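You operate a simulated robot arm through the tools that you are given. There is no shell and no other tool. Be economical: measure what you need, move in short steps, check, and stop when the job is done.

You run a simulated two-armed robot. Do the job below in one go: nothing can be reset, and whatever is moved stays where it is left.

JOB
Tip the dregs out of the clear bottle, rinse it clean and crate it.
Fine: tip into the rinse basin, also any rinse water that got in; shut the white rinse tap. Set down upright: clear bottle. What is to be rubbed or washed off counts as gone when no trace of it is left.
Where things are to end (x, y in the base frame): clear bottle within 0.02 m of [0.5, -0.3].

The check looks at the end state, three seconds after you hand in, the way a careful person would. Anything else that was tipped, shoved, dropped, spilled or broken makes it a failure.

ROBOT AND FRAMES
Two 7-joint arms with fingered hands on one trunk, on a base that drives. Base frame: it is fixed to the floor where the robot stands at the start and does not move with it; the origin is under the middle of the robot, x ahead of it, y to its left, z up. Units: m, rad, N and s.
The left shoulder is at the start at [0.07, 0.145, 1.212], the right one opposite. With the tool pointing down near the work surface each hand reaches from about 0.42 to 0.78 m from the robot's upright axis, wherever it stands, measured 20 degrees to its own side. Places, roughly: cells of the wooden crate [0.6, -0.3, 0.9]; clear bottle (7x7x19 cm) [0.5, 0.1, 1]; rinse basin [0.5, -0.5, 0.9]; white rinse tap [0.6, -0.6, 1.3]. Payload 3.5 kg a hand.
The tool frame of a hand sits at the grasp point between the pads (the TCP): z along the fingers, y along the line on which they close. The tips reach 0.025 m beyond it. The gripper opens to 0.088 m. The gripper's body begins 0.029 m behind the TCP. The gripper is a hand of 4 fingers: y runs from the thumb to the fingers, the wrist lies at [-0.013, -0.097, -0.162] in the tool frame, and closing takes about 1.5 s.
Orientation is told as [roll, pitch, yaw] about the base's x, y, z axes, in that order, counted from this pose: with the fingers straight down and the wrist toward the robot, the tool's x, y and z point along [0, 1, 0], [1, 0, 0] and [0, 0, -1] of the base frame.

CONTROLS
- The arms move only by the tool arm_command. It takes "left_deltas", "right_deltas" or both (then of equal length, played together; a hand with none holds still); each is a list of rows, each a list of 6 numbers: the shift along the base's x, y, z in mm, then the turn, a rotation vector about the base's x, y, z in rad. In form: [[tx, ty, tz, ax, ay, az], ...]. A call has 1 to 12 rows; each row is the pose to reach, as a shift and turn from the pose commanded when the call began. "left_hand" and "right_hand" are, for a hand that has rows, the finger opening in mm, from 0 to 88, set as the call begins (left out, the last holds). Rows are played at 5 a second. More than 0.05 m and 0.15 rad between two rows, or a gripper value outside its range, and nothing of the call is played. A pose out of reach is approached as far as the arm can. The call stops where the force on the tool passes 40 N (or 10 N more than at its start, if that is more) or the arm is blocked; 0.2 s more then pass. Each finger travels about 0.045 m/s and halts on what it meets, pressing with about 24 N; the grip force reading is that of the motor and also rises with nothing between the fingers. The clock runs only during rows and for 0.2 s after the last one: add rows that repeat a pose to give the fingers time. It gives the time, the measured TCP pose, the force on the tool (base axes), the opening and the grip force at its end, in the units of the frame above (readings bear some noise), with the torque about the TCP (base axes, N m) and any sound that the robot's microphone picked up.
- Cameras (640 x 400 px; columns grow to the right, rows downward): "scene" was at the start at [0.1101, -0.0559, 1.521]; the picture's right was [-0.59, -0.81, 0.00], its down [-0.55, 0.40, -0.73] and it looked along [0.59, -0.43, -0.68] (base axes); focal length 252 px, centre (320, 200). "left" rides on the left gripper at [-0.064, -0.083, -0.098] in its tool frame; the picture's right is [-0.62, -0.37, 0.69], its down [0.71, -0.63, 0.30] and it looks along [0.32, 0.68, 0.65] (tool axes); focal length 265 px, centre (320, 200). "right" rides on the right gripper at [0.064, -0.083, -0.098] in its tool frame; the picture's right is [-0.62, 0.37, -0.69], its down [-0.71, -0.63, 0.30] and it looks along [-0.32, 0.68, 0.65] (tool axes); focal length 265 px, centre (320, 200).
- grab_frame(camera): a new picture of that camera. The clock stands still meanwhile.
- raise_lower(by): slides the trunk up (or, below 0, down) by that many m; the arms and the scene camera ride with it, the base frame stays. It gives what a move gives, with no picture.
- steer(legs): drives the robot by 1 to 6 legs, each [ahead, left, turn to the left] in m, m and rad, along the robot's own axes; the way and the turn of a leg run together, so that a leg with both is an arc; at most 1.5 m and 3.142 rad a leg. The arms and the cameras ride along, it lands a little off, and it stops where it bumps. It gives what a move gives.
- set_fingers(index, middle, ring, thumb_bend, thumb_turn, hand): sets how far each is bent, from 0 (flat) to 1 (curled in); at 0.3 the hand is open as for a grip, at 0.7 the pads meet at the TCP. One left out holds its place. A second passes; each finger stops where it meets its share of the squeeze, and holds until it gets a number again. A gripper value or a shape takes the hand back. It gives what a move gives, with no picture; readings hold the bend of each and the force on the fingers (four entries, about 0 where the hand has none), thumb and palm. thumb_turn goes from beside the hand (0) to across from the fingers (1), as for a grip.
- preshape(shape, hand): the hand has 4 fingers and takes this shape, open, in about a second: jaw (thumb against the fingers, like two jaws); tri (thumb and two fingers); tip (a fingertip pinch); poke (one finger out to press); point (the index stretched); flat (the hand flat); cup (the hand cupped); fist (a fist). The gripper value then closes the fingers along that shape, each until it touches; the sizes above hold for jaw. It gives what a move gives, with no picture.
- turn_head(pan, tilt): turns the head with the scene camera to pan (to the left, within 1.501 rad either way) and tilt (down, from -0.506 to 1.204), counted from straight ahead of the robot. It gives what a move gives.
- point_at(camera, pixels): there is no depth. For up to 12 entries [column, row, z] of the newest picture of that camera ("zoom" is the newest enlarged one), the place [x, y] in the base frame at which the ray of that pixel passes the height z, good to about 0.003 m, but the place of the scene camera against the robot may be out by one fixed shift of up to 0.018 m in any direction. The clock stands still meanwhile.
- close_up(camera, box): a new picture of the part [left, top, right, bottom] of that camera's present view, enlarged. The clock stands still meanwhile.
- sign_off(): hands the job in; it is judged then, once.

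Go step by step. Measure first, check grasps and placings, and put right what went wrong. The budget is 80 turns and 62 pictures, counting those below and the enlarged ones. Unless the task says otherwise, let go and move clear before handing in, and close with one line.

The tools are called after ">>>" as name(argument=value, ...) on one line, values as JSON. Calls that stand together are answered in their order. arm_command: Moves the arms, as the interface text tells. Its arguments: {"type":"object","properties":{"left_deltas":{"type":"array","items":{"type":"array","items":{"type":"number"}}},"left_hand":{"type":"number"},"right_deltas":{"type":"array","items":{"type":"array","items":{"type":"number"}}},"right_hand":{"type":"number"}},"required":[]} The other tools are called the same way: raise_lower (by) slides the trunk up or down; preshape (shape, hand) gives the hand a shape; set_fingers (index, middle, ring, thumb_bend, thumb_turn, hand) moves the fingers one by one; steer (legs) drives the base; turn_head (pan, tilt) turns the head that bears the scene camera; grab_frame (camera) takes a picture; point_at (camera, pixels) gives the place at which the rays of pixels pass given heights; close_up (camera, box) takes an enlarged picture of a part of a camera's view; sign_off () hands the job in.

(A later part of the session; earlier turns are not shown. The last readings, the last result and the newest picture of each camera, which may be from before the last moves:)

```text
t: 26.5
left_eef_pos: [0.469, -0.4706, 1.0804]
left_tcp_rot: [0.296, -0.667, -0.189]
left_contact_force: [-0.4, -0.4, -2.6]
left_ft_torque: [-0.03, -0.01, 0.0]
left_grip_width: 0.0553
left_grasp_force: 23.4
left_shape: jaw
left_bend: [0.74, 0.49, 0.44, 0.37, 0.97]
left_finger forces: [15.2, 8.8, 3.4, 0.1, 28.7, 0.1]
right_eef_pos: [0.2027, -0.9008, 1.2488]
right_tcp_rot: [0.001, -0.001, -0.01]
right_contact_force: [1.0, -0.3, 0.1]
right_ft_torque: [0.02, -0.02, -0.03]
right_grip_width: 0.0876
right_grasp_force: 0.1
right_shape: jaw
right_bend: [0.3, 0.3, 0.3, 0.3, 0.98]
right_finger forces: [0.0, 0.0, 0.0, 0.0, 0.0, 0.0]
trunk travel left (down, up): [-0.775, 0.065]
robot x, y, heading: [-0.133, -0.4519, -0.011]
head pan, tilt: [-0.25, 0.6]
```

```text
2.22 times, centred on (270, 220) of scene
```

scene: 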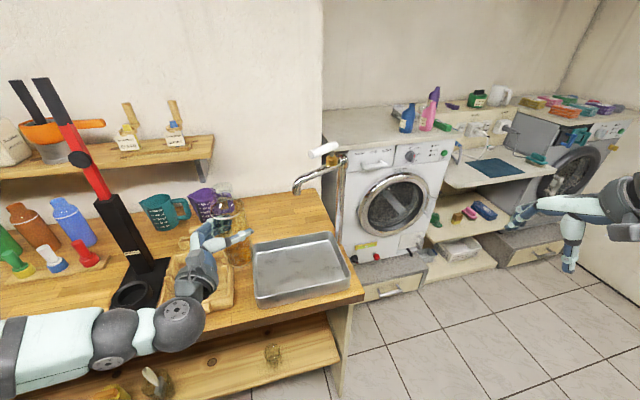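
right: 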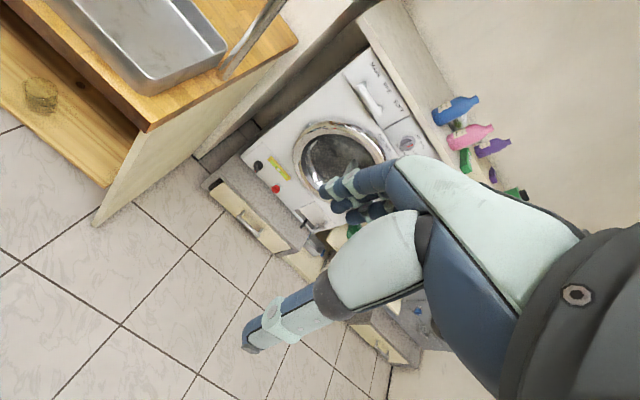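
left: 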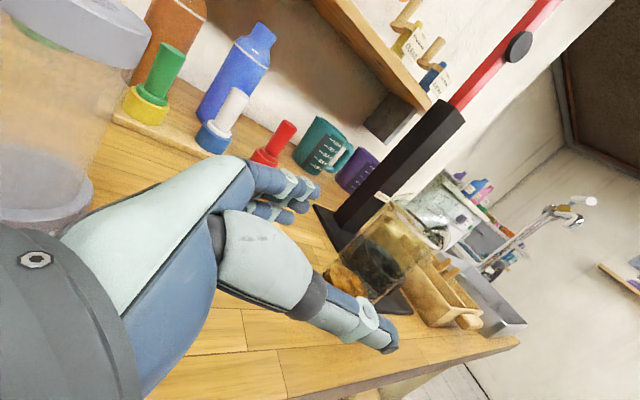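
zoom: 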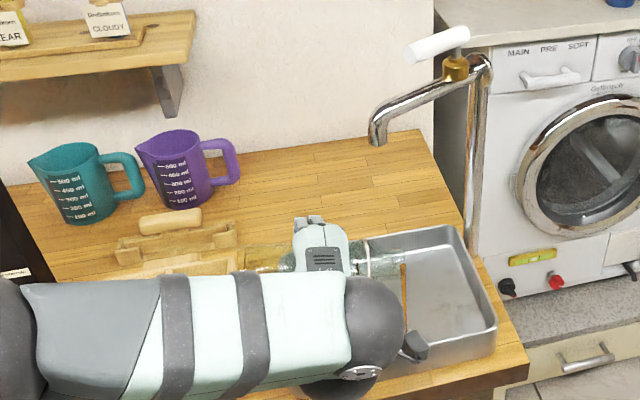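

A thin amber stream is falling into the basin at zoom (405,290). I'll tip further and wait.

>>> arm_command(left_deltas=[[0, 0, 0, 0.15, 0, 0], [0, 0, 0, 0.3, 0, 0], [0, 0, 0, 0.45, 0, 0], [0, 0, 0, 0.6, 0, 0], [0, 0, 0, 0.7, 0, 0], [0, 0, 0, 0.7, 0, 0], [0, 0, 0, 0.7, 0, 0], [0, 0, 0, 0.7, 0, 0], [0, 0, 0, 0.7, 0, 0], [0, 0, 0, 0.7, 0, 0], [0, 0, 0, 0.7, 0, 0], [0, 0, 0, 0.7, 0, 0]])

>>> close_up(camera="scene", box=[200, 150, 360, 300])

```text
t: 29.1
left_eef_pos: [0.4681, -0.4707, 1.0807]
left_tcp_rot: [1.045, -0.388, -0.583]
left_contact_force: [-0.5, 0.6, -2.1]
left_ft_torque: [-0.04, 0.01, -0.05]
left_grip_width: 0.055
left_grasp_force: 23.6
left_shape: jaw
left_bend: [0.74, 0.49, 0.44, 0.37, 0.96]
left_finger forces: [15.7, 8.9, 3.3, 0.0, 28.5, 0.0]
right_eef_pos: [0.2036, -0.8992, 1.2495]
right_tcp_rot: [-0.001, 0.001, -0.01]
right_contact_force: [0.1, 0.0, -0.7]
right_ft_torque: [0.0, 0.01, -0.04]
right_grip_width: 0.0876
right_grasp_force: 0.1
right_shape: jaw
right_bend: [0.3, 0.3, 0.3, 0.3, 0.98]
right_finger forces: [0.0, 0.1, 0.1, 0.0, 0.1, 0.1]
trunk travel left (down, up): [-0.775, 0.065]
robot x, y, heading: [-0.1312, -0.4488, -0.012]
head pan, tilt: [-0.25, 0.6]
```

```text
2.67 times, centred on (280, 225) of scene
```

zoom: 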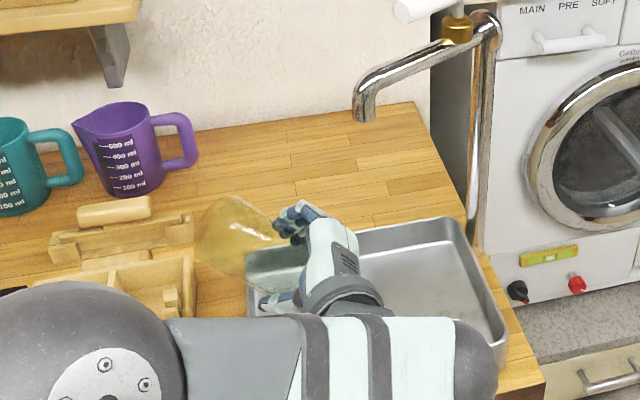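

The stream is gone and the bottle looks nearly empty. I'll hold briefly, then bring it upright in two calls.

>>> arm_command(left_deltas=[[0, 0, 0, 0, 0, 0], [0, 0, 0, 0, 0, 0], [0, 0, 0, 0, 0, 0], [0, 0, 0, -0.1, 0, 0], [0, 0, 0, -0.25, 0, 0], [0, 0, 0, -0.4, 0, 0], [0, 0, 0, -0.55, 0, 0], [0, 0, 0, -0.7, 0, 0], [0, 0, 0, -0.85, 0, 0], [0, 0, 0, -1.0, 0, 0], [0, 0, 0, -1.15, 0, 0], [0, 0, 0, -1.3, 0, 0]])

>>> arm_command(left_deltas=[[0, 0, 0, -0.15, 0, 0], [0, 0, 0, -0.3, 0, 0], [0, 0, 0, -0.45, 0, 0], [0, 0, 0, -0.6, 0, 0], [0, 0, 0, -0.75, 0, 0], [0, 0, 0, -0.9, 0, 0], [0, 0, 0, -1.05, 0, 0], [0, 0, 0, -1.2, 0, 0], [0, 0, 0, -1.2, 0, 0], [0, 0, 0, -1.2, 0, 0]])

>>> close_up(camera="scene", box=[240, 180, 360, 300])

```text
t: 31.7
left_eef_pos: [0.4689, -0.4704, 1.0818]
left_tcp_rot: [-0.468, -0.633, 0.292]
left_contact_force: [0.7, 0.4, -2.0]
left_ft_torque: [0.0, -0.02, 0.02]
left_grip_width: 0.0549
left_grasp_force: 24.2
left_shape: jaw
left_bend: [0.74, 0.49, 0.44, 0.37, 0.97]
left_finger forces: [15.4, 8.8, 3.6, 0.0, 28.8, 0.1]
right_eef_pos: [0.2038, -0.8986, 1.2489]
right_tcp_rot: [-0.002, 0.001, -0.011]
right_contact_force: [0.3, 0.6, 0.8]
right_ft_torque: [0.02, -0.04, 0.0]
right_grip_width: 0.0876
right_grasp_force: 0.0
right_shape: jaw
right_bend: [0.3, 0.3, 0.3, 0.3, 0.98]
right_finger forces: [0.0, 0.0, 0.1, 0.0, 0.0, 0.1]
trunk travel left (down, up): [-0.775, 0.065]
robot x, y, heading: [-0.1305, -0.4496, -0.011]
head pan, tilt: [-0.25, 0.6]
```

```text
t: 33.9
left_eef_pos: [0.4694, -0.4692, 1.0808]
left_tcp_rot: [-1.57, 0.0, 0.69]
left_contact_force: [-0.8, -0.2, -2.6]
left_ft_torque: [-0.02, -0.01, 0.0]
left_grip_width: 0.0551
left_grasp_force: 24.1
left_shape: jaw
left_bend: [0.74, 0.49, 0.44, 0.37, 0.97]
left_finger forces: [15.8, 9.3, 4.1, 0.0, 28.9, 0.0]
right_eef_pos: [0.2037, -0.8989, 1.2482]
right_tcp_rot: [0.0, -0.001, -0.011]
right_contact_force: [0.7, 0.0, -0.2]
right_ft_torque: [0.01, 0.03, 0.03]
right_grip_width: 0.0879
right_grasp_force: 0.0
right_shape: jaw
right_bend: [0.3, 0.3, 0.3, 0.3, 0.98]
right_finger forces: [0.0, 0.0, 0.0, 0.1, 0.0, 0.0]
trunk travel left (down, up): [-0.775, 0.065]
robot x, y, heading: [-0.1299, -0.4479, -0.015]
head pan, tilt: [-0.25, 0.6]
```

```text
3.33 times, centred on (300, 240) of scene
```

zoom: 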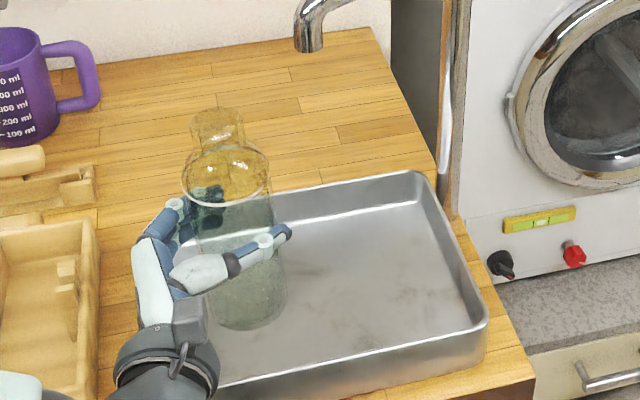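

The dregs are out, but a yellowish film remains on the wall. I'll measure the bottle mouth at zoom (217,117) against the outlet at zoom (308,48) in this same picture.

>>> point_at(camera="zoom", pixels=[[218, 116, 1.182], [308, 48, 1.18], [308, 48, 1.19], [308, 48, 1.2], [300, 10, 1.22], [222, 185, 1.122]])

>>> grab_frame(camera="left")

```text
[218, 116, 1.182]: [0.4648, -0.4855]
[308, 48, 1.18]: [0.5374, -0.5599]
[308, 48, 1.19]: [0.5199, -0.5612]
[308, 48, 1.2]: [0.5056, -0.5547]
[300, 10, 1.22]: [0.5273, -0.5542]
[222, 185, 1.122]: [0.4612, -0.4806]
```

```text
28 pictures are left
```

left: 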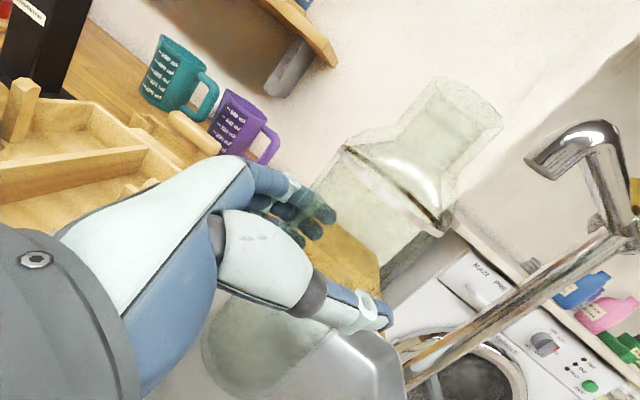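

The outlet is at (0.530, -0.554, 1.192) in both views, and the bottle mouth is at (0.475, -0.480, 1.182). I'll lower 20 mm, slide the mouth under the outlet, and measure the lever.

>>> arm_command(left_deltas=[[0, 0, -22, 0, 0, 0], [20, -27, -22, 0, 0, 0], [40, -54, -22, 0, 0, 0], [55, -74, -22, 0, 0, 0], [55, -74, -22, 0, 0, 0]])

>>> point_at(camera="scene", pixels=[[310.6, 154.8, 1.27], [310.6, 154.8, 1.285], [310.6, 154.8, 1.3], [336.4, 144.3, 1.27], [336.4, 144.3, 1.285], [336.4, 144.3, 1.3], [331, 160, 1.25], [331, 160, 1.235]])

>>> close_up(camera="scene", box=[240, 130, 370, 260])

>>> grab_frame(camera="left")

```text
t: 35.1
left_eef_pos: [0.5229, -0.5447, 1.0582]
left_tcp_rot: [-1.57, 0.0, 0.688]
left_contact_force: [-0.6, -0.5, -2.3]
left_ft_torque: [0.03, -0.04, -0.03]
left_grip_width: 0.0551
left_grasp_force: 23.8
left_shape: jaw
left_bend: [0.74, 0.49, 0.44, 0.37, 0.97]
left_finger forces: [15.7, 9.3, 3.9, 0.0, 29.1, 0.1]
right_eef_pos: [0.2038, -0.8986, 1.2501]
right_tcp_rot: [-0.001, -0.001, -0.009]
right_contact_force: [0.2, 0.7, -0.9]
right_ft_torque: [-0.03, 0.0, 0.03]
right_grip_width: 0.0877
right_grasp_force: 0.1
right_shape: jaw
right_bend: [0.3, 0.3, 0.3, 0.3, 0.98]
right_finger forces: [0.1, 0.0, 0.0, 0.0, 0.0, 0.1]
trunk travel left (down, up): [-0.775, 0.065]
robot x, y, heading: [-0.1348, -0.4461, -0.011]
head pan, tilt: [-0.25, 0.6]
```

```text
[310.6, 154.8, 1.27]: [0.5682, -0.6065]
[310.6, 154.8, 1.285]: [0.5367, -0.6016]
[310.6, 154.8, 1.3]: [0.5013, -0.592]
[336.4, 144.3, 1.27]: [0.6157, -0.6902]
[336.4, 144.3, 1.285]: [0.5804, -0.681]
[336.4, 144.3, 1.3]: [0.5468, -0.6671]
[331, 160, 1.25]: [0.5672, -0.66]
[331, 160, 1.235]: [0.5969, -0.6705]
```

```text
3.08 times, centred on (305, 195) of scene
```

zoom: 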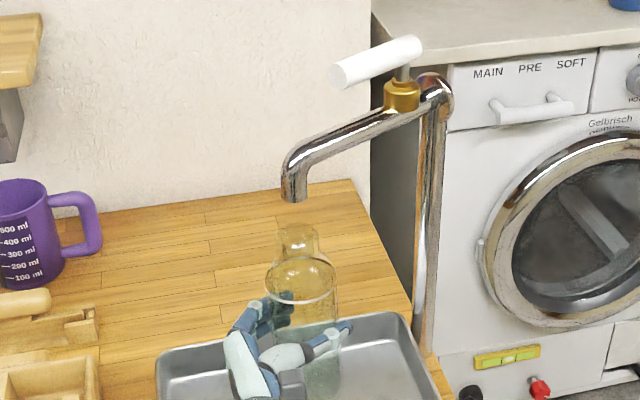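

```text
26 pictures are left
```

left: 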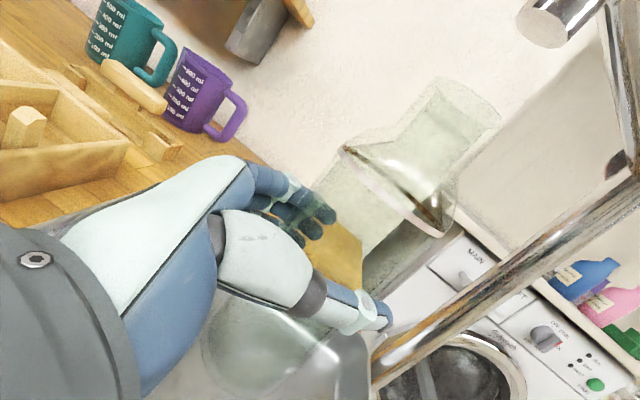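

The outlet is confirmed. The lever runs from its near end (0.551,-0.597) to its pivot about (0.596,-0.665) at z 1.28. I'll check the mouth alignment and bring the right hand up and over toward the lever with yaw 0.59, jaws at 45 mm.

>>> point_at(camera="zoom", pixels=[[298, 234, 1.16], [293, 197, 1.192]])

>>> arm_command(right_deltas=[[0, 0, 50, 0, 0, 0], [0, 0, 100, 0, 0, 0], [0, 0, 150, 0, 0, 0.05], [33, 26, 160, 0, 0, 0.13], [66, 52, 160, 0, 0, 0.2], [99, 78, 160, 0, 0, 0.27], [132, 104, 160, 0, 0, 0.34], [165, 130, 160, 0, 0, 0.41], [198, 156, 160, 0, 0, 0.48], [231, 182, 160, 0, 0, 0.55], [264, 208, 160, 0, 0, 0.59], [290, 230, 160, 0, 0, 0.59]], right_hand=50)

>>> grab_frame(camera="scene")

>>> grab_frame(camera="right")

```text
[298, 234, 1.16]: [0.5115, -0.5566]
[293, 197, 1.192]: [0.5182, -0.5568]
```

```text
t: 37.7
left_eef_pos: [0.5235, -0.5439, 1.0576]
left_tcp_rot: [-1.572, 0.001, 0.691]
left_contact_force: [-0.4, -0.8, -1.7]
left_ft_torque: [0.04, 0.0, 0.01]
left_grip_width: 0.0549
left_grasp_force: 24.0
left_shape: jaw
left_bend: [0.74, 0.49, 0.44, 0.37, 0.97]
left_finger forces: [15.7, 9.3, 3.8, 0.0, 29.0, 0.0]
right_eef_pos: [0.4761, -0.6736, 1.4007]
right_tcp_rot: [0.003, 0.002, 0.582]
right_contact_force: [0.5, 0.6, 0.3]
right_ft_torque: [0.0, 0.01, 0.0]
right_grip_width: 0.0503
right_grasp_force: 0.1
right_shape: jaw
right_bend: [0.74, 0.42, 0.38, 0.66, 1.0]
right_finger forces: [0.0, 0.0, 0.1, 0.1, 0.1, 0.1]
right hand out of reach, approached as far as the arm can: row 3, 4, 5, 12
trunk travel left (down, up): [-0.775, 0.065]
robot x, y, heading: [-0.1323, -0.4502, -0.016]
head pan, tilt: [-0.25, 0.6]
```

```text
25 pictures are left
```

scene: 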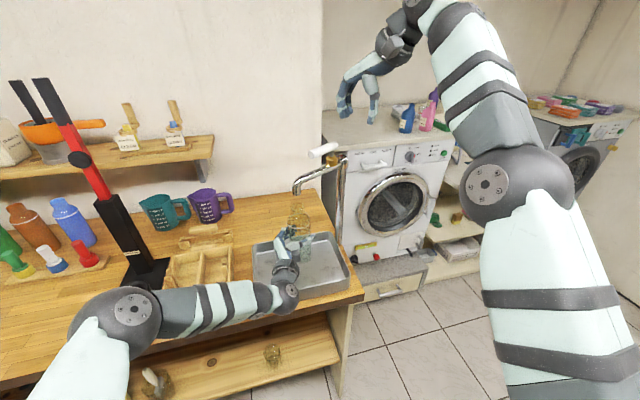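

```text
24 pictures are left
```

right: 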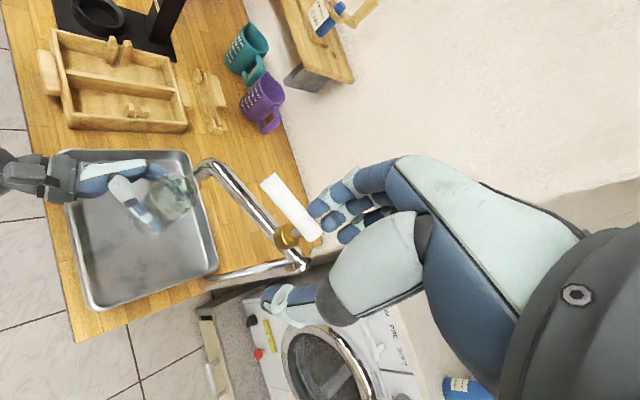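

The right camera sees the lever from (268,180) to (318,240), the bonnet at (288,236), and the outlet at about (203,172). I'll measure these with it.

>>> point_at(camera="right", pixels=[[271, 182, 1.28], [313, 237, 1.28], [287, 236, 1.24], [203, 172, 1.192], [178, 190, 1.16], [303, 262, 1.22]])

>>> close_up(camera="right", box=[130, 130, 350, 290])

```text
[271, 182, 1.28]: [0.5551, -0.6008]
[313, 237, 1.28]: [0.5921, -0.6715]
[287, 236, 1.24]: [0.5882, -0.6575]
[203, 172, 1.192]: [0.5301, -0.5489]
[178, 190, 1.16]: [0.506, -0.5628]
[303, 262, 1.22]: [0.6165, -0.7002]
```

```text
2.50 times, centred on (240, 210) of right
```

zoom: 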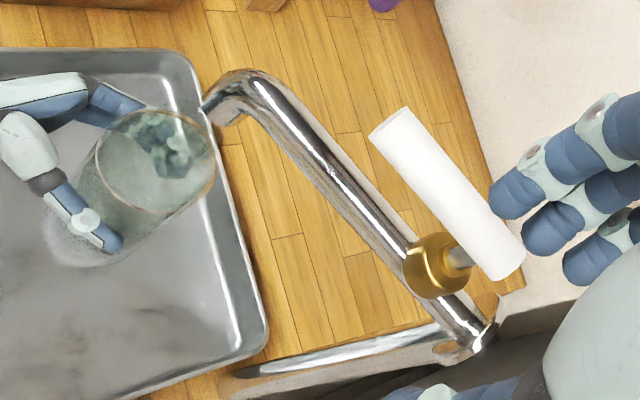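

The lever's end is at (0.555,-0.601) and its pivot at about (0.590,-0.659), direction (-0.46, 0.89). I'll move the right hand above the lever's middle at z 1.345 and confirm the bottle axis.

>>> point_at(camera="right", pixels=[[174.8, 195.2, 1.1], [174.8, 195.2, 1.115], [192, 182, 1.16]])

>>> arm_command(right_deltas=[[10, 10, -20, 0, 0, 0], [35, 25, -35, 0, 0, -0.05], [65, 42, -50, 0, 0, -0.1], [91, 58, -55, 0, 0, -0.1], [91, 58, -55, 0, 0, -0.1]], right_hand=50)

>>> close_up(camera="scene", box=[260, 90, 380, 210])

>>> grab_frame(camera="right")

```text
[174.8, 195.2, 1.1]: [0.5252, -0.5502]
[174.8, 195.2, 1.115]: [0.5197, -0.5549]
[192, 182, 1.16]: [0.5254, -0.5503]
```

```text
t: 38.9
left_eef_pos: [0.5227, -0.544, 1.0579]
left_tcp_rot: [-1.572, 0.0, 0.687]
left_contact_force: [1.1, -0.5, -2.5]
left_ft_torque: [0.05, -0.03, 0.0]
left_grip_width: 0.0554
left_grasp_force: 24.2
left_shape: jaw
left_bend: [0.74, 0.49, 0.44, 0.37, 0.97]
left_finger forces: [15.6, 9.3, 3.8, 0.1, 28.9, 0.0]
right_eef_pos: [0.5329, -0.6273, 1.3378]
right_tcp_rot: [0.0, 0.002, 0.478]
right_contact_force: [0.2, -0.2, 1.0]
right_ft_torque: [0.0, -0.01, 0.0]
right_grip_width: 0.0501
right_grasp_force: 0.0
right_shape: jaw
right_bend: [0.74, 0.42, 0.38, 0.66, 1.0]
right_finger forces: [0.0, 0.0, 0.0, 0.0, 0.1, 0.0]
right hand out of reach, approached as far as the arm can: row 3, 4, 5
trunk travel left (down, up): [-0.775, 0.065]
robot x, y, heading: [-0.1288, -0.45, -0.012]
head pan, tilt: [-0.25, 0.6]
```

```text
3.33 times, centred on (320, 150) of scene
```

zoom: 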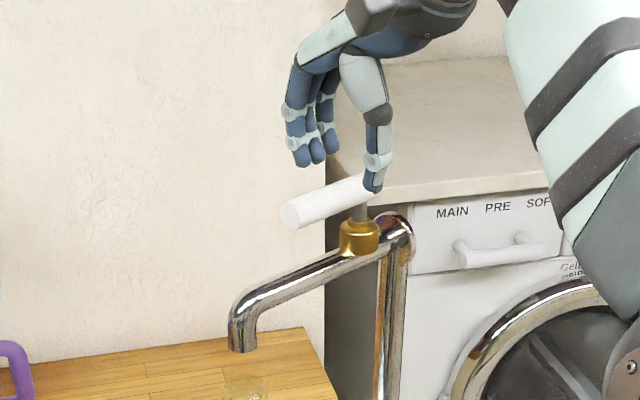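

```text
21 pictures are left
```

right: 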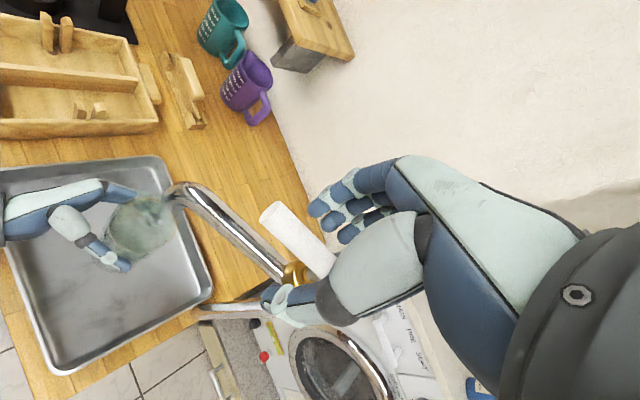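

The bottle axis (0.524,-0.551) sits under the outlet, but the right hand falls 34 mm short in x. I'll pull the bottle back 50 mm and drive the base forward 50 mm, which brings the bottle back under and the right hand forward.

>>> arm_command(left_deltas=[[-25, 0, 0, 0, 0, 0], [-50, 0, 0, 0, 0, 0], [-50, 0, 0, 0, 0, 0]])

>>> steer(legs=[[0.05, 0, 0]])

```text
t: 39.7
left_eef_pos: [0.4737, -0.5438, 1.0571]
left_tcp_rot: [-1.569, 0.001, 0.688]
left_contact_force: [-0.1, 0.3, -2.3]
left_ft_torque: [0.02, -0.02, 0.01]
left_grip_width: 0.0551
left_grasp_force: 23.8
left_shape: jaw
left_bend: [0.74, 0.49, 0.44, 0.37, 0.97]
left_finger forces: [15.6, 9.2, 3.8, 0.0, 28.9, 0.1]
right_eef_pos: [0.5329, -0.6268, 1.3368]
right_tcp_rot: [0.001, 0.003, 0.482]
right_contact_force: [-0.1, -0.7, 0.2]
right_ft_torque: [-0.01, 0.03, 0.02]
right_grip_width: 0.0504
right_grasp_force: 0.0
right_shape: jaw
right_bend: [0.74, 0.42, 0.38, 0.66, 1.0]
right_finger forces: [0.0, 0.0, 0.0, 0.1, 0.0, 0.0]
trunk travel left (down, up): [-0.775, 0.065]
robot x, y, heading: [-0.1324, -0.451, -0.008]
head pan, tilt: [-0.25, 0.6]
```

```text
t: 40.6
left_eef_pos: [0.5156, -0.5445, 1.0635]
left_tcp_rot: [-1.575, -0.004, 0.688]
left_contact_force: [0.3, 0.4, -1.9]
left_ft_torque: [0.05, 0.02, 0.01]
left_grip_width: 0.0552
left_grasp_force: 23.9
left_shape: jaw
left_bend: [0.74, 0.49, 0.44, 0.37, 0.97]
left_finger forces: [15.7, 9.2, 3.9, 0.1, 28.9, 0.0]
right_eef_pos: [0.5725, -0.6269, 1.3444]
right_tcp_rot: [-0.002, -0.005, 0.482]
right_contact_force: [-0.9, -0.3, -0.3]
right_ft_torque: [-0.03, -0.05, 0.02]
right_grip_width: 0.0506
right_grasp_force: 0.0
right_shape: jaw
right_bend: [0.74, 0.42, 0.38, 0.66, 1.0]
right_finger forces: [0.1, 0.0, 0.0, 0.0, 0.1, 0.0]
trunk travel left (down, up): [-0.775, 0.065]
robot x, y, heading: [-0.0853, -0.4479, -0.014]
head pan, tilt: [-0.25, 0.6]
```

The right hand is now at (0.5725, -0.627, 1.344). I'll centre the bottle under the outlet and lower the right hand so its jaws cage the lever.

>>> arm_command(left_deltas=[[6, 0, -6, 0, 0, 0], [13, -2, -6, 0, 0, 0], [13, -2, -6, 0, 0, 0], [13, -2, -6, 0, 0, 0], [13, -2, -6, 0, 0, 0]], right_deltas=[[-5, 11, 0, 0, 0, 0], [-5, 11, -20, 0, 0, 0], [-5, 11, -40, 0, 0, 0], [-5, 11, -58, 0, 0, 0], [-5, 11, -58, 0, 0, 0]], right_hand=50)

>>> close_up(camera="scene", box=[250, 100, 370, 220])

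>>> grab_frame(camera="right")

```text
t: 41.8
left_eef_pos: [0.5342, -0.5464, 1.0516]
left_tcp_rot: [-1.571, 0.002, 0.688]
left_contact_force: [-0.6, 0.3, -2.4]
left_ft_torque: [0.04, -0.01, 0.0]
left_grip_width: 0.055
left_grasp_force: 24.2
left_shape: jaw
left_bend: [0.74, 0.49, 0.44, 0.37, 0.97]
left_finger forces: [15.7, 9.1, 3.8, 0.0, 28.9, 0.0]
right_eef_pos: [0.5746, -0.6171, 1.281]
right_tcp_rot: [-0.001, -0.002, 0.479]
right_contact_force: [-1.0, -0.1, -1.2]
right_ft_torque: [-0.01, -0.02, 0.0]
right_grip_width: 0.0504
right_grasp_force: 0.1
right_shape: jaw
right_bend: [0.74, 0.42, 0.38, 0.66, 1.0]
right_finger forces: [0.0, 0.0, 0.0, 0.1, 0.0, 0.1]
trunk travel left (down, up): [-0.775, 0.065]
robot x, y, heading: [-0.0778, -0.4482, -0.013]
head pan, tilt: [-0.25, 0.6]
```

```text
3.33 times, centred on (310, 160) of scene
```

zoom: 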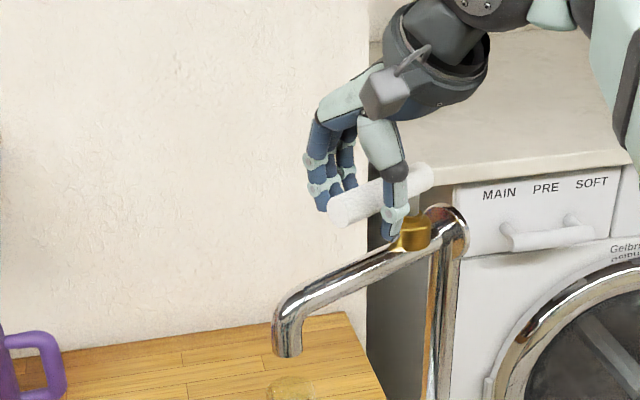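

```text
19 pictures are left
```

right: 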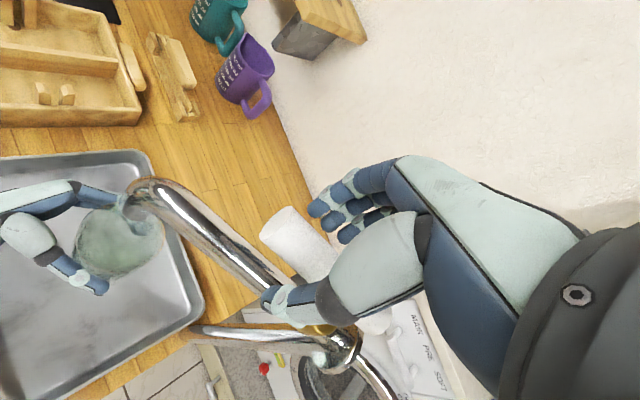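

The lever is caged between the thumb and fingers, and the bottle stands under the outlet (6 mm too far in x, which I'll correct). I'll turn the lever counter-clockwise (toward the robot) in small steps, watching force and sound.

>>> arm_command(left_deltas=[[-6, 0, 0, 0, 0, 0], [-6, 0, 0, 0, 0, 0], [-6, 0, 0, 0, 0, 0], [-6, 0, 0, 0, 0, 0]], right_deltas=[[-6, -3, 0, 0, 0, 0.15], [-12, -7, 0, 0, 0, 0.3], [-17, -11, 0, 0, 0, 0.45], [-22, -16, 0, 0, 0, 0.6]])

>>> close_up(camera="scene", box=[250, 100, 370, 220])

```text
t: 42.8
left_eef_pos: [0.5292, -0.5465, 1.0526]
left_tcp_rot: [-1.57, 0.002, 0.687]
left_contact_force: [-0.6, 0.6, -2.5]
left_ft_torque: [0.06, -0.04, 0.01]
left_grip_width: 0.0551
left_grasp_force: 24.1
left_shape: jaw
left_bend: [0.74, 0.49, 0.44, 0.37, 0.97]
left_finger forces: [15.6, 9.2, 3.8, 0.0, 28.9, 0.0]
right_eef_pos: [0.5548, -0.6321, 1.2807]
right_tcp_rot: [0.003, -0.003, 1.079]
right_contact_force: [1.2, 1.0, -1.2]
right_ft_torque: [-0.03, -0.01, -0.03]
right_grip_width: 0.0503
right_grasp_force: 0.1
right_shape: jaw
right_bend: [0.74, 0.42, 0.38, 0.66, 1.0]
right_finger forces: [0.4, 0.0, 0.1, 0.0, 0.1, 0.1]
trunk travel left (down, up): [-0.775, 0.065]
robot x, y, heading: [-0.0845, -0.4488, -0.011]
head pan, tilt: [-0.25, 0.6]
```

```text
3.33 times, centred on (310, 160) of scene
```

zoom: 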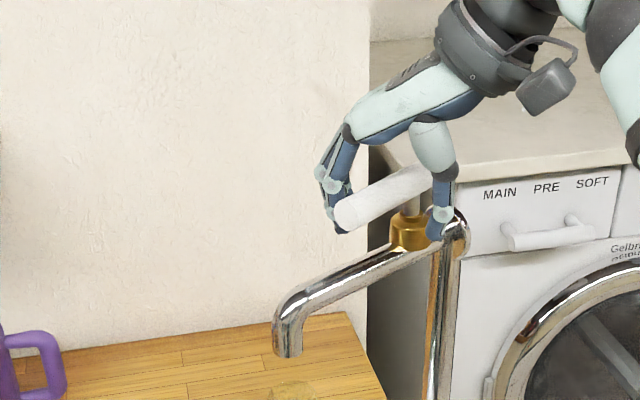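

The fingers have only just met the lever (0.4 N). I'll continue counter-clockwise another 0.45 rad.

>>> arm_command(right_deltas=[[-4, -6, 0, 0, 0, 0.15], [-7, -12, 0, 0, 0, 0.3], [-9, -18, 0, 0, 0, 0.45], [-9, -18, 0, 0, 0, 0.45]])

>>> close_up(camera="scene", box=[250, 100, 370, 220])

```text
t: 43.2
left_eef_pos: [0.5295, -0.5463, 1.05]
left_tcp_rot: [-1.567, 0.001, 0.689]
left_contact_force: [-0.5, 0.5, -2.4]
left_ft_torque: [0.03, 0.04, 0.0]
left_grip_width: 0.055
left_grasp_force: 24.4
left_shape: jaw
left_bend: [0.74, 0.49, 0.44, 0.37, 0.97]
left_finger forces: [15.7, 9.2, 3.8, 0.1, 28.9, 0.0]
right_eef_pos: [0.5556, -0.6341, 1.2804]
right_tcp_rot: [0.009, -0.014, 1.125]
right_contact_force: [12.5, 30.8, -16.1]
right_ft_torque: [-2.37, -0.14, -2.34]
right_grip_width: 0.0503
right_grasp_force: 0.0
right_shape: jaw
right_bend: [0.74, 0.42, 0.38, 0.66, 1.0]
right_finger forces: [0.0, 0.0, 0.0, 0.0, 0.1, 0.0]
right hand out of reach, approached as far as the arm can: row 1
trunk travel left (down, up): [-0.775, 0.065]
robot x, y, heading: [-0.0835, -0.4508, -0.005]
head pan, tilt: [-0.25, 0.6]
stopped in row 1 (right hand): the force on the tool passed its limit at 240 N (the readings are from after the stop); the commanded pose is now the measured one
```

```text
3.33 times, centred on (310, 160) of scene
```

zoom: 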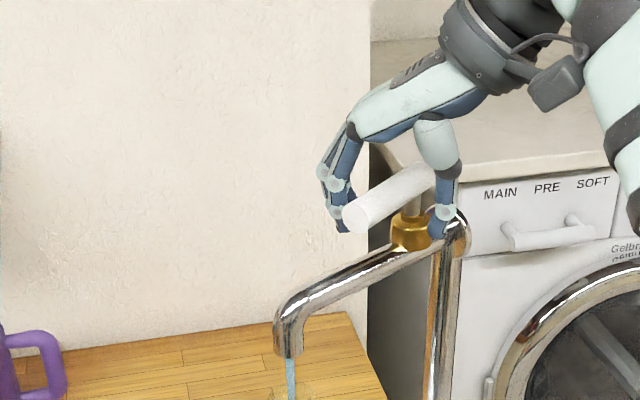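

The lever turned slightly and water now flows, so counter-clockwise opens it, but the thumb met the post or bonnet. I'll relieve the right hand (+y, up) and look at the stream and bottle.

>>> arm_command(right_deltas=[[2, 8, 4, 0, 0, -0.04], [2, 10, 6, 0, 0, -0.04]])

>>> close_up(camera="scene", box=[240, 120, 380, 280])

```text
t: 43.8
left_eef_pos: [0.5291, -0.545, 1.0509]
left_tcp_rot: [-1.569, 0.002, 0.686]
left_contact_force: [-0.4, -0.4, -1.5]
left_ft_torque: [0.03, 0.02, 0.01]
left_grip_width: 0.0551
left_grasp_force: 23.9
left_shape: jaw
left_bend: [0.74, 0.49, 0.44, 0.37, 0.97]
left_finger forces: [15.7, 9.2, 3.8, 0.0, 28.8, 0.1]
right_eef_pos: [0.5566, -0.6226, 1.2884]
right_tcp_rot: [0.011, -0.013, 1.091]
right_contact_force: [-0.6, -0.7, -0.3]
right_ft_torque: [-0.02, 0.01, 0.02]
right_grip_width: 0.0504
right_grasp_force: 0.0
right_shape: jaw
right_bend: [0.74, 0.42, 0.38, 0.66, 1.0]
right_finger forces: [0.1, 0.1, 0.1, 0.1, 0.0, 0.0]
trunk travel left (down, up): [-0.775, 0.065]
robot x, y, heading: [-0.0845, -0.4518, -0.012]
head pan, tilt: [-0.25, 0.6]
```

```text
2.50 times, centred on (310, 200) of scene
```

zoom: 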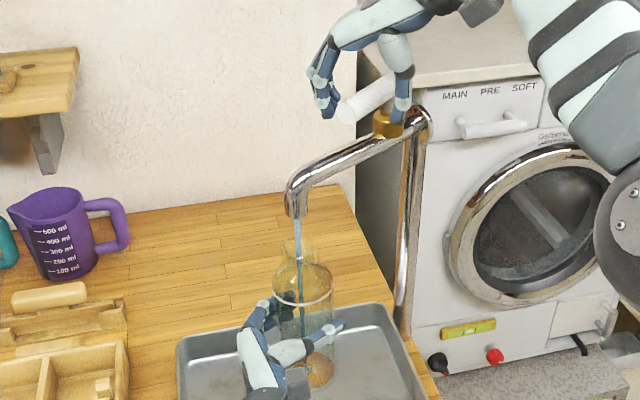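

Water is falling straight into the bottle and brown residue lifts at the bottom. I'll let it run about 2.6 s and watch the load.

>>> arm_command(left_deltas=[[0, 0, 0, 0, 0, 0], [0, 0, 0, 0, 0, 0], [0, 0, 0, 0, 0, 0], [0, 0, 0, 0, 0, 0], [0, 0, 0, 0, 0, 0], [0, 0, 0, 0, 0, 0], [0, 0, 0, 0, 0, 0], [0, 0, 0, 0, 0, 0], [0, 0, 0, 0, 0, 0], [0, 0, 0, 0, 0, 0], [0, 0, 0, 0, 0, 0], [0, 0, 0, 0, 0, 0]])

>>> close_up(camera="scene", box=[260, 160, 360, 290])

```text
t: 46.4
left_eef_pos: [0.5295, -0.5468, 1.0518]
left_tcp_rot: [-1.568, 0.001, 0.688]
left_contact_force: [0.8, -0.2, -1.9]
left_ft_torque: [0.04, 0.01, 0.0]
left_grip_width: 0.0549
left_grasp_force: 23.7
left_shape: jaw
left_bend: [0.74, 0.49, 0.44, 0.37, 0.97]
left_finger forces: [15.7, 9.2, 3.8, 0.0, 28.9, 0.0]
right_eef_pos: [0.5557, -0.6234, 1.288]
right_tcp_rot: [0.01, -0.015, 1.089]
right_contact_force: [-0.3, -0.3, 0.8]
right_ft_torque: [-0.02, -0.01, -0.02]
right_grip_width: 0.0506
right_grasp_force: 0.0
right_shape: jaw
right_bend: [0.74, 0.42, 0.38, 0.66, 1.0]
right_finger forces: [0.0, 0.0, 0.0, 0.1, 0.0, 0.1]
trunk travel left (down, up): [-0.775, 0.065]
robot x, y, heading: [-0.0852, -0.4517, -0.007]
head pan, tilt: [-0.25, 0.6]
```

```text
3.08 times, centred on (310, 225) of scene
```

zoom: 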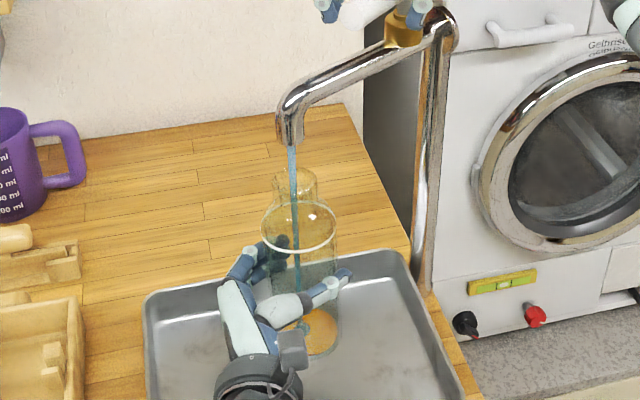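

The bottle slowly fills (orange-tinted water at zoom (322,335)). I'll run about 5 s more.

>>> arm_command(left_deltas=[[0, 0, 0, 0, 0, 0], [0, 0, 0, 0, 0, 0], [0, 0, 0, 0, 0, 0], [0, 0, 0, 0, 0, 0], [0, 0, 0, 0, 0, 0], [0, 0, 0, 0, 0, 0], [0, 0, 0, 0, 0, 0], [0, 0, 0, 0, 0, 0], [0, 0, 0, 0, 0, 0], [0, 0, 0, 0, 0, 0], [0, 0, 0, 0, 0, 0], [0, 0, 0, 0, 0, 0]])

>>> arm_command(left_deltas=[[0, 0, 0, 0, 0, 0], [0, 0, 0, 0, 0, 0], [0, 0, 0, 0, 0, 0], [0, 0, 0, 0, 0, 0], [0, 0, 0, 0, 0, 0], [0, 0, 0, 0, 0, 0], [0, 0, 0, 0, 0, 0], [0, 0, 0, 0, 0, 0], [0, 0, 0, 0, 0, 0], [0, 0, 0, 0, 0, 0], [0, 0, 0, 0, 0, 0], [0, 0, 0, 0, 0, 0]])

>>> close_up(camera="scene", box=[260, 160, 360, 290])

```text
t: 49.0
left_eef_pos: [0.5288, -0.5474, 1.0518]
left_tcp_rot: [-1.568, 0.001, 0.688]
left_contact_force: [-0.4, 0.3, -2.0]
left_ft_torque: [0.02, 0.03, 0.0]
left_grip_width: 0.0553
left_grasp_force: 24.6
left_shape: jaw
left_bend: [0.74, 0.49, 0.44, 0.37, 0.97]
left_finger forces: [15.7, 9.2, 3.8, 0.0, 29.0, 0.0]
right_eef_pos: [0.5575, -0.6238, 1.2876]
right_tcp_rot: [0.009, -0.012, 1.09]
right_contact_force: [-0.6, 0.6, -1.3]
right_ft_torque: [0.01, -0.01, -0.03]
right_grip_width: 0.0505
right_grasp_force: 0.1
right_shape: jaw
right_bend: [0.74, 0.42, 0.38, 0.66, 1.0]
right_finger forces: [0.0, 0.0, 0.0, 0.1, 0.0, 0.1]
trunk travel left (down, up): [-0.775, 0.065]
robot x, y, heading: [-0.084, -0.4521, -0.009]
head pan, tilt: [-0.25, 0.6]
```

```text
t: 51.6
left_eef_pos: [0.5288, -0.5468, 1.052]
left_tcp_rot: [-1.568, 0.001, 0.687]
left_contact_force: [0.0, 0.2, -3.4]
left_ft_torque: [0.04, -0.01, 0.02]
left_grip_width: 0.0551
left_grasp_force: 23.9
left_shape: jaw
left_bend: [0.74, 0.49, 0.44, 0.37, 0.97]
left_finger forces: [15.7, 9.3, 3.8, 0.0, 29.0, 0.0]
right_eef_pos: [0.5572, -0.6245, 1.2868]
right_tcp_rot: [0.01, -0.014, 1.091]
right_contact_force: [-0.7, -0.1, 0.3]
right_ft_torque: [0.0, 0.02, 0.01]
right_grip_width: 0.0505
right_grasp_force: 0.0
right_shape: jaw
right_bend: [0.74, 0.42, 0.38, 0.66, 1.0]
right_finger forces: [0.0, 0.1, 0.1, 0.0, 0.0, 0.1]
trunk travel left (down, up): [-0.775, 0.065]
robot x, y, heading: [-0.0863, -0.4489, -0.016]
head pan, tilt: [-0.25, 0.6]
```

```text
3.08 times, centred on (310, 225) of scene
```

zoom: 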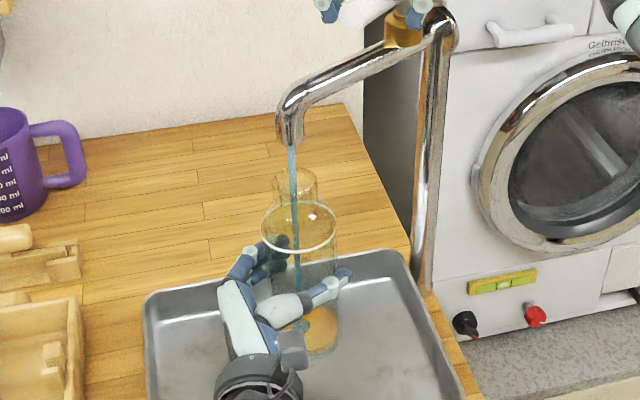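

The level rises slowly, which is fine. I'll run about 10 s more for a good rinse volume.

>>> arm_command(left_deltas=[[0, 0, 0, 0, 0, 0], [0, 0, 0, 0, 0, 0], [0, 0, 0, 0, 0, 0], [0, 0, 0, 0, 0, 0], [0, 0, 0, 0, 0, 0], [0, 0, 0, 0, 0, 0], [0, 0, 0, 0, 0, 0], [0, 0, 0, 0, 0, 0], [0, 0, 0, 0, 0, 0], [0, 0, 0, 0, 0, 0], [0, 0, 0, 0, 0, 0], [0, 0, 0, 0, 0, 0]])

>>> arm_command(left_deltas=[[0, 0, 0, 0, 0, 0], [0, 0, 0, 0, 0, 0], [0, 0, 0, 0, 0, 0], [0, 0, 0, 0, 0, 0], [0, 0, 0, 0, 0, 0], [0, 0, 0, 0, 0, 0], [0, 0, 0, 0, 0, 0], [0, 0, 0, 0, 0, 0], [0, 0, 0, 0, 0, 0], [0, 0, 0, 0, 0, 0], [0, 0, 0, 0, 0, 0], [0, 0, 0, 0, 0, 0]])

>>> arm_command(left_deltas=[[0, 0, 0, 0, 0, 0], [0, 0, 0, 0, 0, 0], [0, 0, 0, 0, 0, 0], [0, 0, 0, 0, 0, 0], [0, 0, 0, 0, 0, 0], [0, 0, 0, 0, 0, 0], [0, 0, 0, 0, 0, 0], [0, 0, 0, 0, 0, 0], [0, 0, 0, 0, 0, 0], [0, 0, 0, 0, 0, 0], [0, 0, 0, 0, 0, 0], [0, 0, 0, 0, 0, 0]])

>>> close_up(camera="scene", box=[270, 190, 350, 290])

```text
t: 54.2
left_eef_pos: [0.5286, -0.5478, 1.0504]
left_tcp_rot: [-1.569, -0.001, 0.689]
left_contact_force: [0.1, -0.2, -2.6]
left_ft_torque: [0.02, 0.0, 0.01]
left_grip_width: 0.055
left_grasp_force: 24.0
left_shape: jaw
left_bend: [0.74, 0.49, 0.44, 0.37, 0.97]
left_finger forces: [15.7, 9.2, 3.8, 0.1, 29.0, 0.0]
right_eef_pos: [0.5561, -0.6243, 1.2873]
right_tcp_rot: [0.01, -0.013, 1.092]
right_contact_force: [0.5, 0.5, -0.8]
right_ft_torque: [-0.05, -0.01, 0.02]
right_grip_width: 0.0506
right_grasp_force: 0.1
right_shape: jaw
right_bend: [0.74, 0.42, 0.38, 0.66, 1.0]
right_finger forces: [0.0, 0.0, 0.0, 0.0, 0.1, 0.1]
trunk travel left (down, up): [-0.775, 0.065]
robot x, y, heading: [-0.0818, -0.453, -0.008]
head pan, tilt: [-0.25, 0.6]
```

```text
t: 56.8
left_eef_pos: [0.5278, -0.5465, 1.0504]
left_tcp_rot: [-1.569, -0.002, 0.687]
left_contact_force: [-0.3, -0.5, -3.5]
left_ft_torque: [0.01, 0.03, 0.03]
left_grip_width: 0.0551
left_grasp_force: 23.8
left_shape: jaw
left_bend: [0.74, 0.49, 0.44, 0.37, 0.97]
left_finger forces: [15.8, 9.2, 3.8, 0.0, 28.9, 0.1]
right_eef_pos: [0.5562, -0.624, 1.2875]
right_tcp_rot: [0.011, -0.017, 1.09]
right_contact_force: [0.3, -0.1, 0.5]
right_ft_torque: [-0.01, 0.0, 0.02]
right_grip_width: 0.0505
right_grasp_force: 0.1
right_shape: jaw
right_bend: [0.74, 0.42, 0.38, 0.66, 1.0]
right_finger forces: [0.0, 0.1, 0.1, 0.0, 0.0, 0.1]
trunk travel left (down, up): [-0.775, 0.065]
robot x, y, heading: [-0.0861, -0.4481, -0.012]
head pan, tilt: [-0.25, 0.6]
```

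```text
t: 59.4
left_eef_pos: [0.529, -0.5465, 1.0507]
left_tcp_rot: [-1.569, 0.0, 0.688]
left_contact_force: [0.3, -0.5, -2.4]
left_ft_torque: [0.0, -0.01, 0.02]
left_grip_width: 0.0552
left_grasp_force: 23.7
left_shape: jaw
left_bend: [0.74, 0.49, 0.44, 0.37, 0.97]
left_finger forces: [15.7, 9.2, 3.8, 0.0, 28.9, 0.1]
right_eef_pos: [0.5566, -0.6236, 1.2878]
right_tcp_rot: [0.01, -0.013, 1.092]
right_contact_force: [0.3, 0.1, -0.5]
right_ft_torque: [-0.02, 0.0, 0.01]
right_grip_width: 0.0501
right_grasp_force: 0.1
right_shape: jaw
right_bend: [0.74, 0.42, 0.38, 0.66, 1.0]
right_finger forces: [0.0, 0.1, 0.1, 0.0, 0.0, 0.0]
trunk travel left (down, up): [-0.775, 0.065]
robot x, y, heading: [-0.0799, -0.4468, -0.01]
head pan, tilt: [-0.25, 0.6]
```

```text
4.00 times, centred on (310, 240) of scene
```

zoom: 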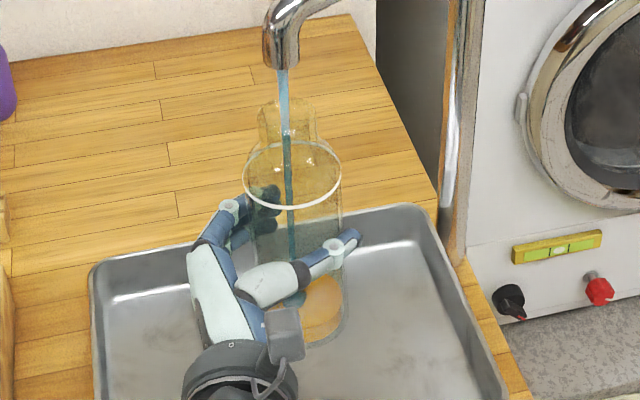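

A few cm of tinted rinse water has collected. With the tap still running into the basin, I'll move the bottle aside and tip this rinse out.

>>> arm_command(left_deltas=[[-25, 25, 5, 0, 0, 0], [-45, 52, 15, 0, 0, 0], [-60, 77, 28, 0, 0, 0], [-60, 77, 28, 0.15, 0, 0], [-60, 77, 28, 0.3, 0, 0], [-60, 77, 28, 0.45, 0, 0], [-60, 77, 28, 0.6, 0, 0], [-60, 77, 28, 0.75, 0, 0], [-60, 77, 28, 0.9, 0, 0], [-60, 77, 28, 1.05, 0, 0], [-60, 77, 28, 1.2, 0, 0], [-60, 77, 28, 1.35, 0, 0]])

>>> arm_command(left_deltas=[[0, 0, 0, 0.15, 0, 0], [0, 0, 0, 0.3, 0, 0], [0, 0, 0, 0.45, 0, 0], [0, 0, 0, 0.6, 0, 0], [0, 0, 0, 0.75, 0, 0], [0, 0, 0, 0.9, 0, 0], [0, 0, 0, 1.05, 0, 0], [0, 0, 0, 1.15, 0, 0], [0, 0, 0, 1.15, 0, 0], [0, 0, 0, 1.15, 0, 0], [0, 0, 0, 1.15, 0, 0], [0, 0, 0, 1.15, 0, 0]])

>>> close_up(camera="scene", box=[200, 150, 360, 300])

```text
t: 62.0
left_eef_pos: [0.4682, -0.4699, 1.0798]
left_tcp_rot: [-0.278, -0.667, 0.176]
left_contact_force: [0.3, -0.3, -2.7]
left_ft_torque: [-0.05, -0.01, 0.01]
left_grip_width: 0.0551
left_grasp_force: 24.1
left_shape: jaw
left_bend: [0.74, 0.49, 0.44, 0.37, 0.97]
left_finger forces: [14.9, 8.7, 3.4, 0.1, 28.2, 0.1]
right_eef_pos: [0.5574, -0.6257, 1.2883]
right_tcp_rot: [0.009, -0.013, 1.09]
right_contact_force: [-0.4, 0.1, -0.6]
right_ft_torque: [0.01, -0.01, 0.0]
right_grip_width: 0.0504
right_grasp_force: 0.0
right_shape: jaw
right_bend: [0.74, 0.42, 0.38, 0.66, 1.0]
right_finger forces: [0.0, 0.1, 0.1, 0.0, 0.0, 0.0]
trunk travel left (down, up): [-0.775, 0.065]
robot x, y, heading: [-0.0821, -0.4516, -0.014]
head pan, tilt: [-0.25, 0.6]
```

```text
t: 64.6
left_eef_pos: [0.4688, -0.4697, 1.0799]
left_tcp_rot: [1.047, -0.39, -0.584]
left_contact_force: [-0.1, -0.3, -2.9]
left_ft_torque: [-0.02, 0.02, -0.01]
left_grip_width: 0.0549
left_grasp_force: 24.2
left_shape: jaw
left_bend: [0.74, 0.49, 0.44, 0.37, 0.97]
left_finger forces: [15.4, 8.6, 3.3, 0.0, 28.1, 0.0]
right_eef_pos: [0.5557, -0.6231, 1.2873]
right_tcp_rot: [0.009, -0.013, 1.091]
right_contact_force: [0.1, 0.1, 0.0]
right_ft_torque: [0.01, 0.01, -0.02]
right_grip_width: 0.0507
right_grasp_force: 0.1
right_shape: jaw
right_bend: [0.74, 0.42, 0.38, 0.66, 1.0]
right_finger forces: [0.0, 0.0, 0.0, 0.0, 0.0, 0.1]
trunk travel left (down, up): [-0.775, 0.065]
robot x, y, heading: [-0.0814, -0.4507, -0.012]
head pan, tilt: [-0.25, 0.6]
```

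```text
2.67 times, centred on (280, 225) of scene
```

zoom: 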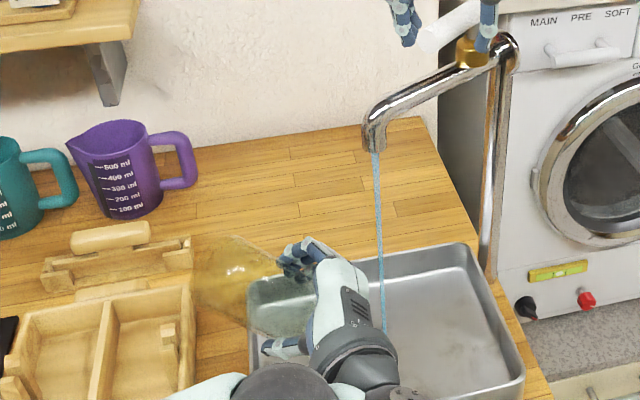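

The rinse water is out and the stream lands in the basin. I'll bring the bottle upright and inspect it.

>>> arm_command(left_deltas=[[0, 0, 0, 0, 0, 0], [0, 0, 0, 0, 0, 0], [0, 0, 0, 0, 0, 0], [0, 0, 0, -0.1, 0, 0], [0, 0, 0, -0.25, 0, 0], [0, 0, 0, -0.4, 0, 0], [0, 0, 0, -0.55, 0, 0], [0, 0, 0, -0.7, 0, 0], [0, 0, 0, -0.85, 0, 0], [0, 0, 0, -1.0, 0, 0], [0, 0, 0, -1.15, 0, 0], [0, 0, 0, -1.3, 0, 0]])

>>> arm_command(left_deltas=[[0, 0, 0, -0.15, 0, 0], [0, 0, 0, -0.3, 0, 0], [0, 0, 0, -0.45, 0, 0], [0, 0, 0, -0.6, 0, 0], [0, 0, 0, -0.75, 0, 0], [0, 0, 0, -0.9, 0, 0], [0, 0, 0, -1.05, 0, 0], [0, 0, 0, -1.2, 0, 0], [0, 0, 0, -1.2, 0, 0], [0, 0, 0, -1.2, 0, 0]])

>>> close_up(camera="scene", box=[250, 190, 330, 290])

```text
t: 67.2
left_eef_pos: [0.4685, -0.4684, 1.0797]
left_tcp_rot: [-0.47, -0.631, 0.292]
left_contact_force: [0.1, 0.0, -2.9]
left_ft_torque: [0.01, 0.0, -0.02]
left_grip_width: 0.0549
left_grasp_force: 24.1
left_shape: jaw
left_bend: [0.74, 0.49, 0.44, 0.37, 0.97]
left_finger forces: [15.2, 8.7, 3.4, 0.0, 28.2, 0.1]
right_eef_pos: [0.5563, -0.6233, 1.2881]
right_tcp_rot: [0.01, -0.014, 1.091]
right_contact_force: [-0.1, -0.6, 0.1]
right_ft_torque: [0.01, 0.01, 0.0]
right_grip_width: 0.0504
right_grasp_force: 0.0
right_shape: jaw
right_bend: [0.74, 0.42, 0.38, 0.66, 1.0]
right_finger forces: [0.0, 0.1, 0.0, 0.1, 0.0, 0.0]
trunk travel left (down, up): [-0.775, 0.065]
robot x, y, heading: [-0.079, -0.4477, -0.011]
head pan, tilt: [-0.25, 0.6]
```

```text
t: 69.4
left_eef_pos: [0.4686, -0.4708, 1.0789]
left_tcp_rot: [-1.571, -0.001, 0.69]
left_contact_force: [0.0, -0.2, -3.4]
left_ft_torque: [0.04, -0.03, 0.01]
left_grip_width: 0.0549
left_grasp_force: 24.1
left_shape: jaw
left_bend: [0.74, 0.49, 0.44, 0.37, 0.97]
left_finger forces: [14.8, 9.0, 3.9, 0.0, 27.8, 0.0]
right_eef_pos: [0.557, -0.6235, 1.2873]
right_tcp_rot: [0.01, -0.013, 1.091]
right_contact_force: [-0.3, 0.2, -0.1]
right_ft_torque: [-0.01, 0.0, 0.03]
right_grip_width: 0.0502
right_grasp_force: 0.1
right_shape: jaw
right_bend: [0.74, 0.42, 0.38, 0.66, 1.0]
right_finger forces: [0.0, 0.0, 0.0, 0.1, 0.1, 0.1]
trunk travel left (down, up): [-0.775, 0.065]
robot x, y, heading: [-0.0844, -0.4473, -0.01]
head pan, tilt: [-0.25, 0.6]
```

```text
4.00 times, centred on (290, 240) of scene
```

zoom: 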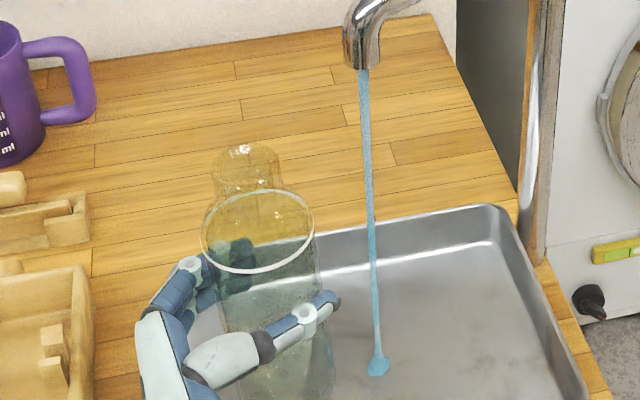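

The glass over the basin now looks clear (zoom (265,340)). To be sure no trace is left I'll rinse once more; the colour of the second rinse water will tell.

>>> arm_command(left_deltas=[[0, 0, -28, 0, 0, 0], [25, -32, -28, 0, 0, 0], [60, -77, -28, 0, 0, 0], [60, -77, -28, 0, 0, 0], [60, -77, -28, 0, 0, 0], [60, -77, -28, 0, 0, 0], [60, -77, -28, 0, 0, 0], [60, -77, -28, 0, 0, 0], [60, -77, -28, 0, 0, 0], [60, -77, -28, 0, 0, 0], [60, -77, -28, 0, 0, 0]])

```text
refused: row 3 steps farther than a row can; nothing moved
```

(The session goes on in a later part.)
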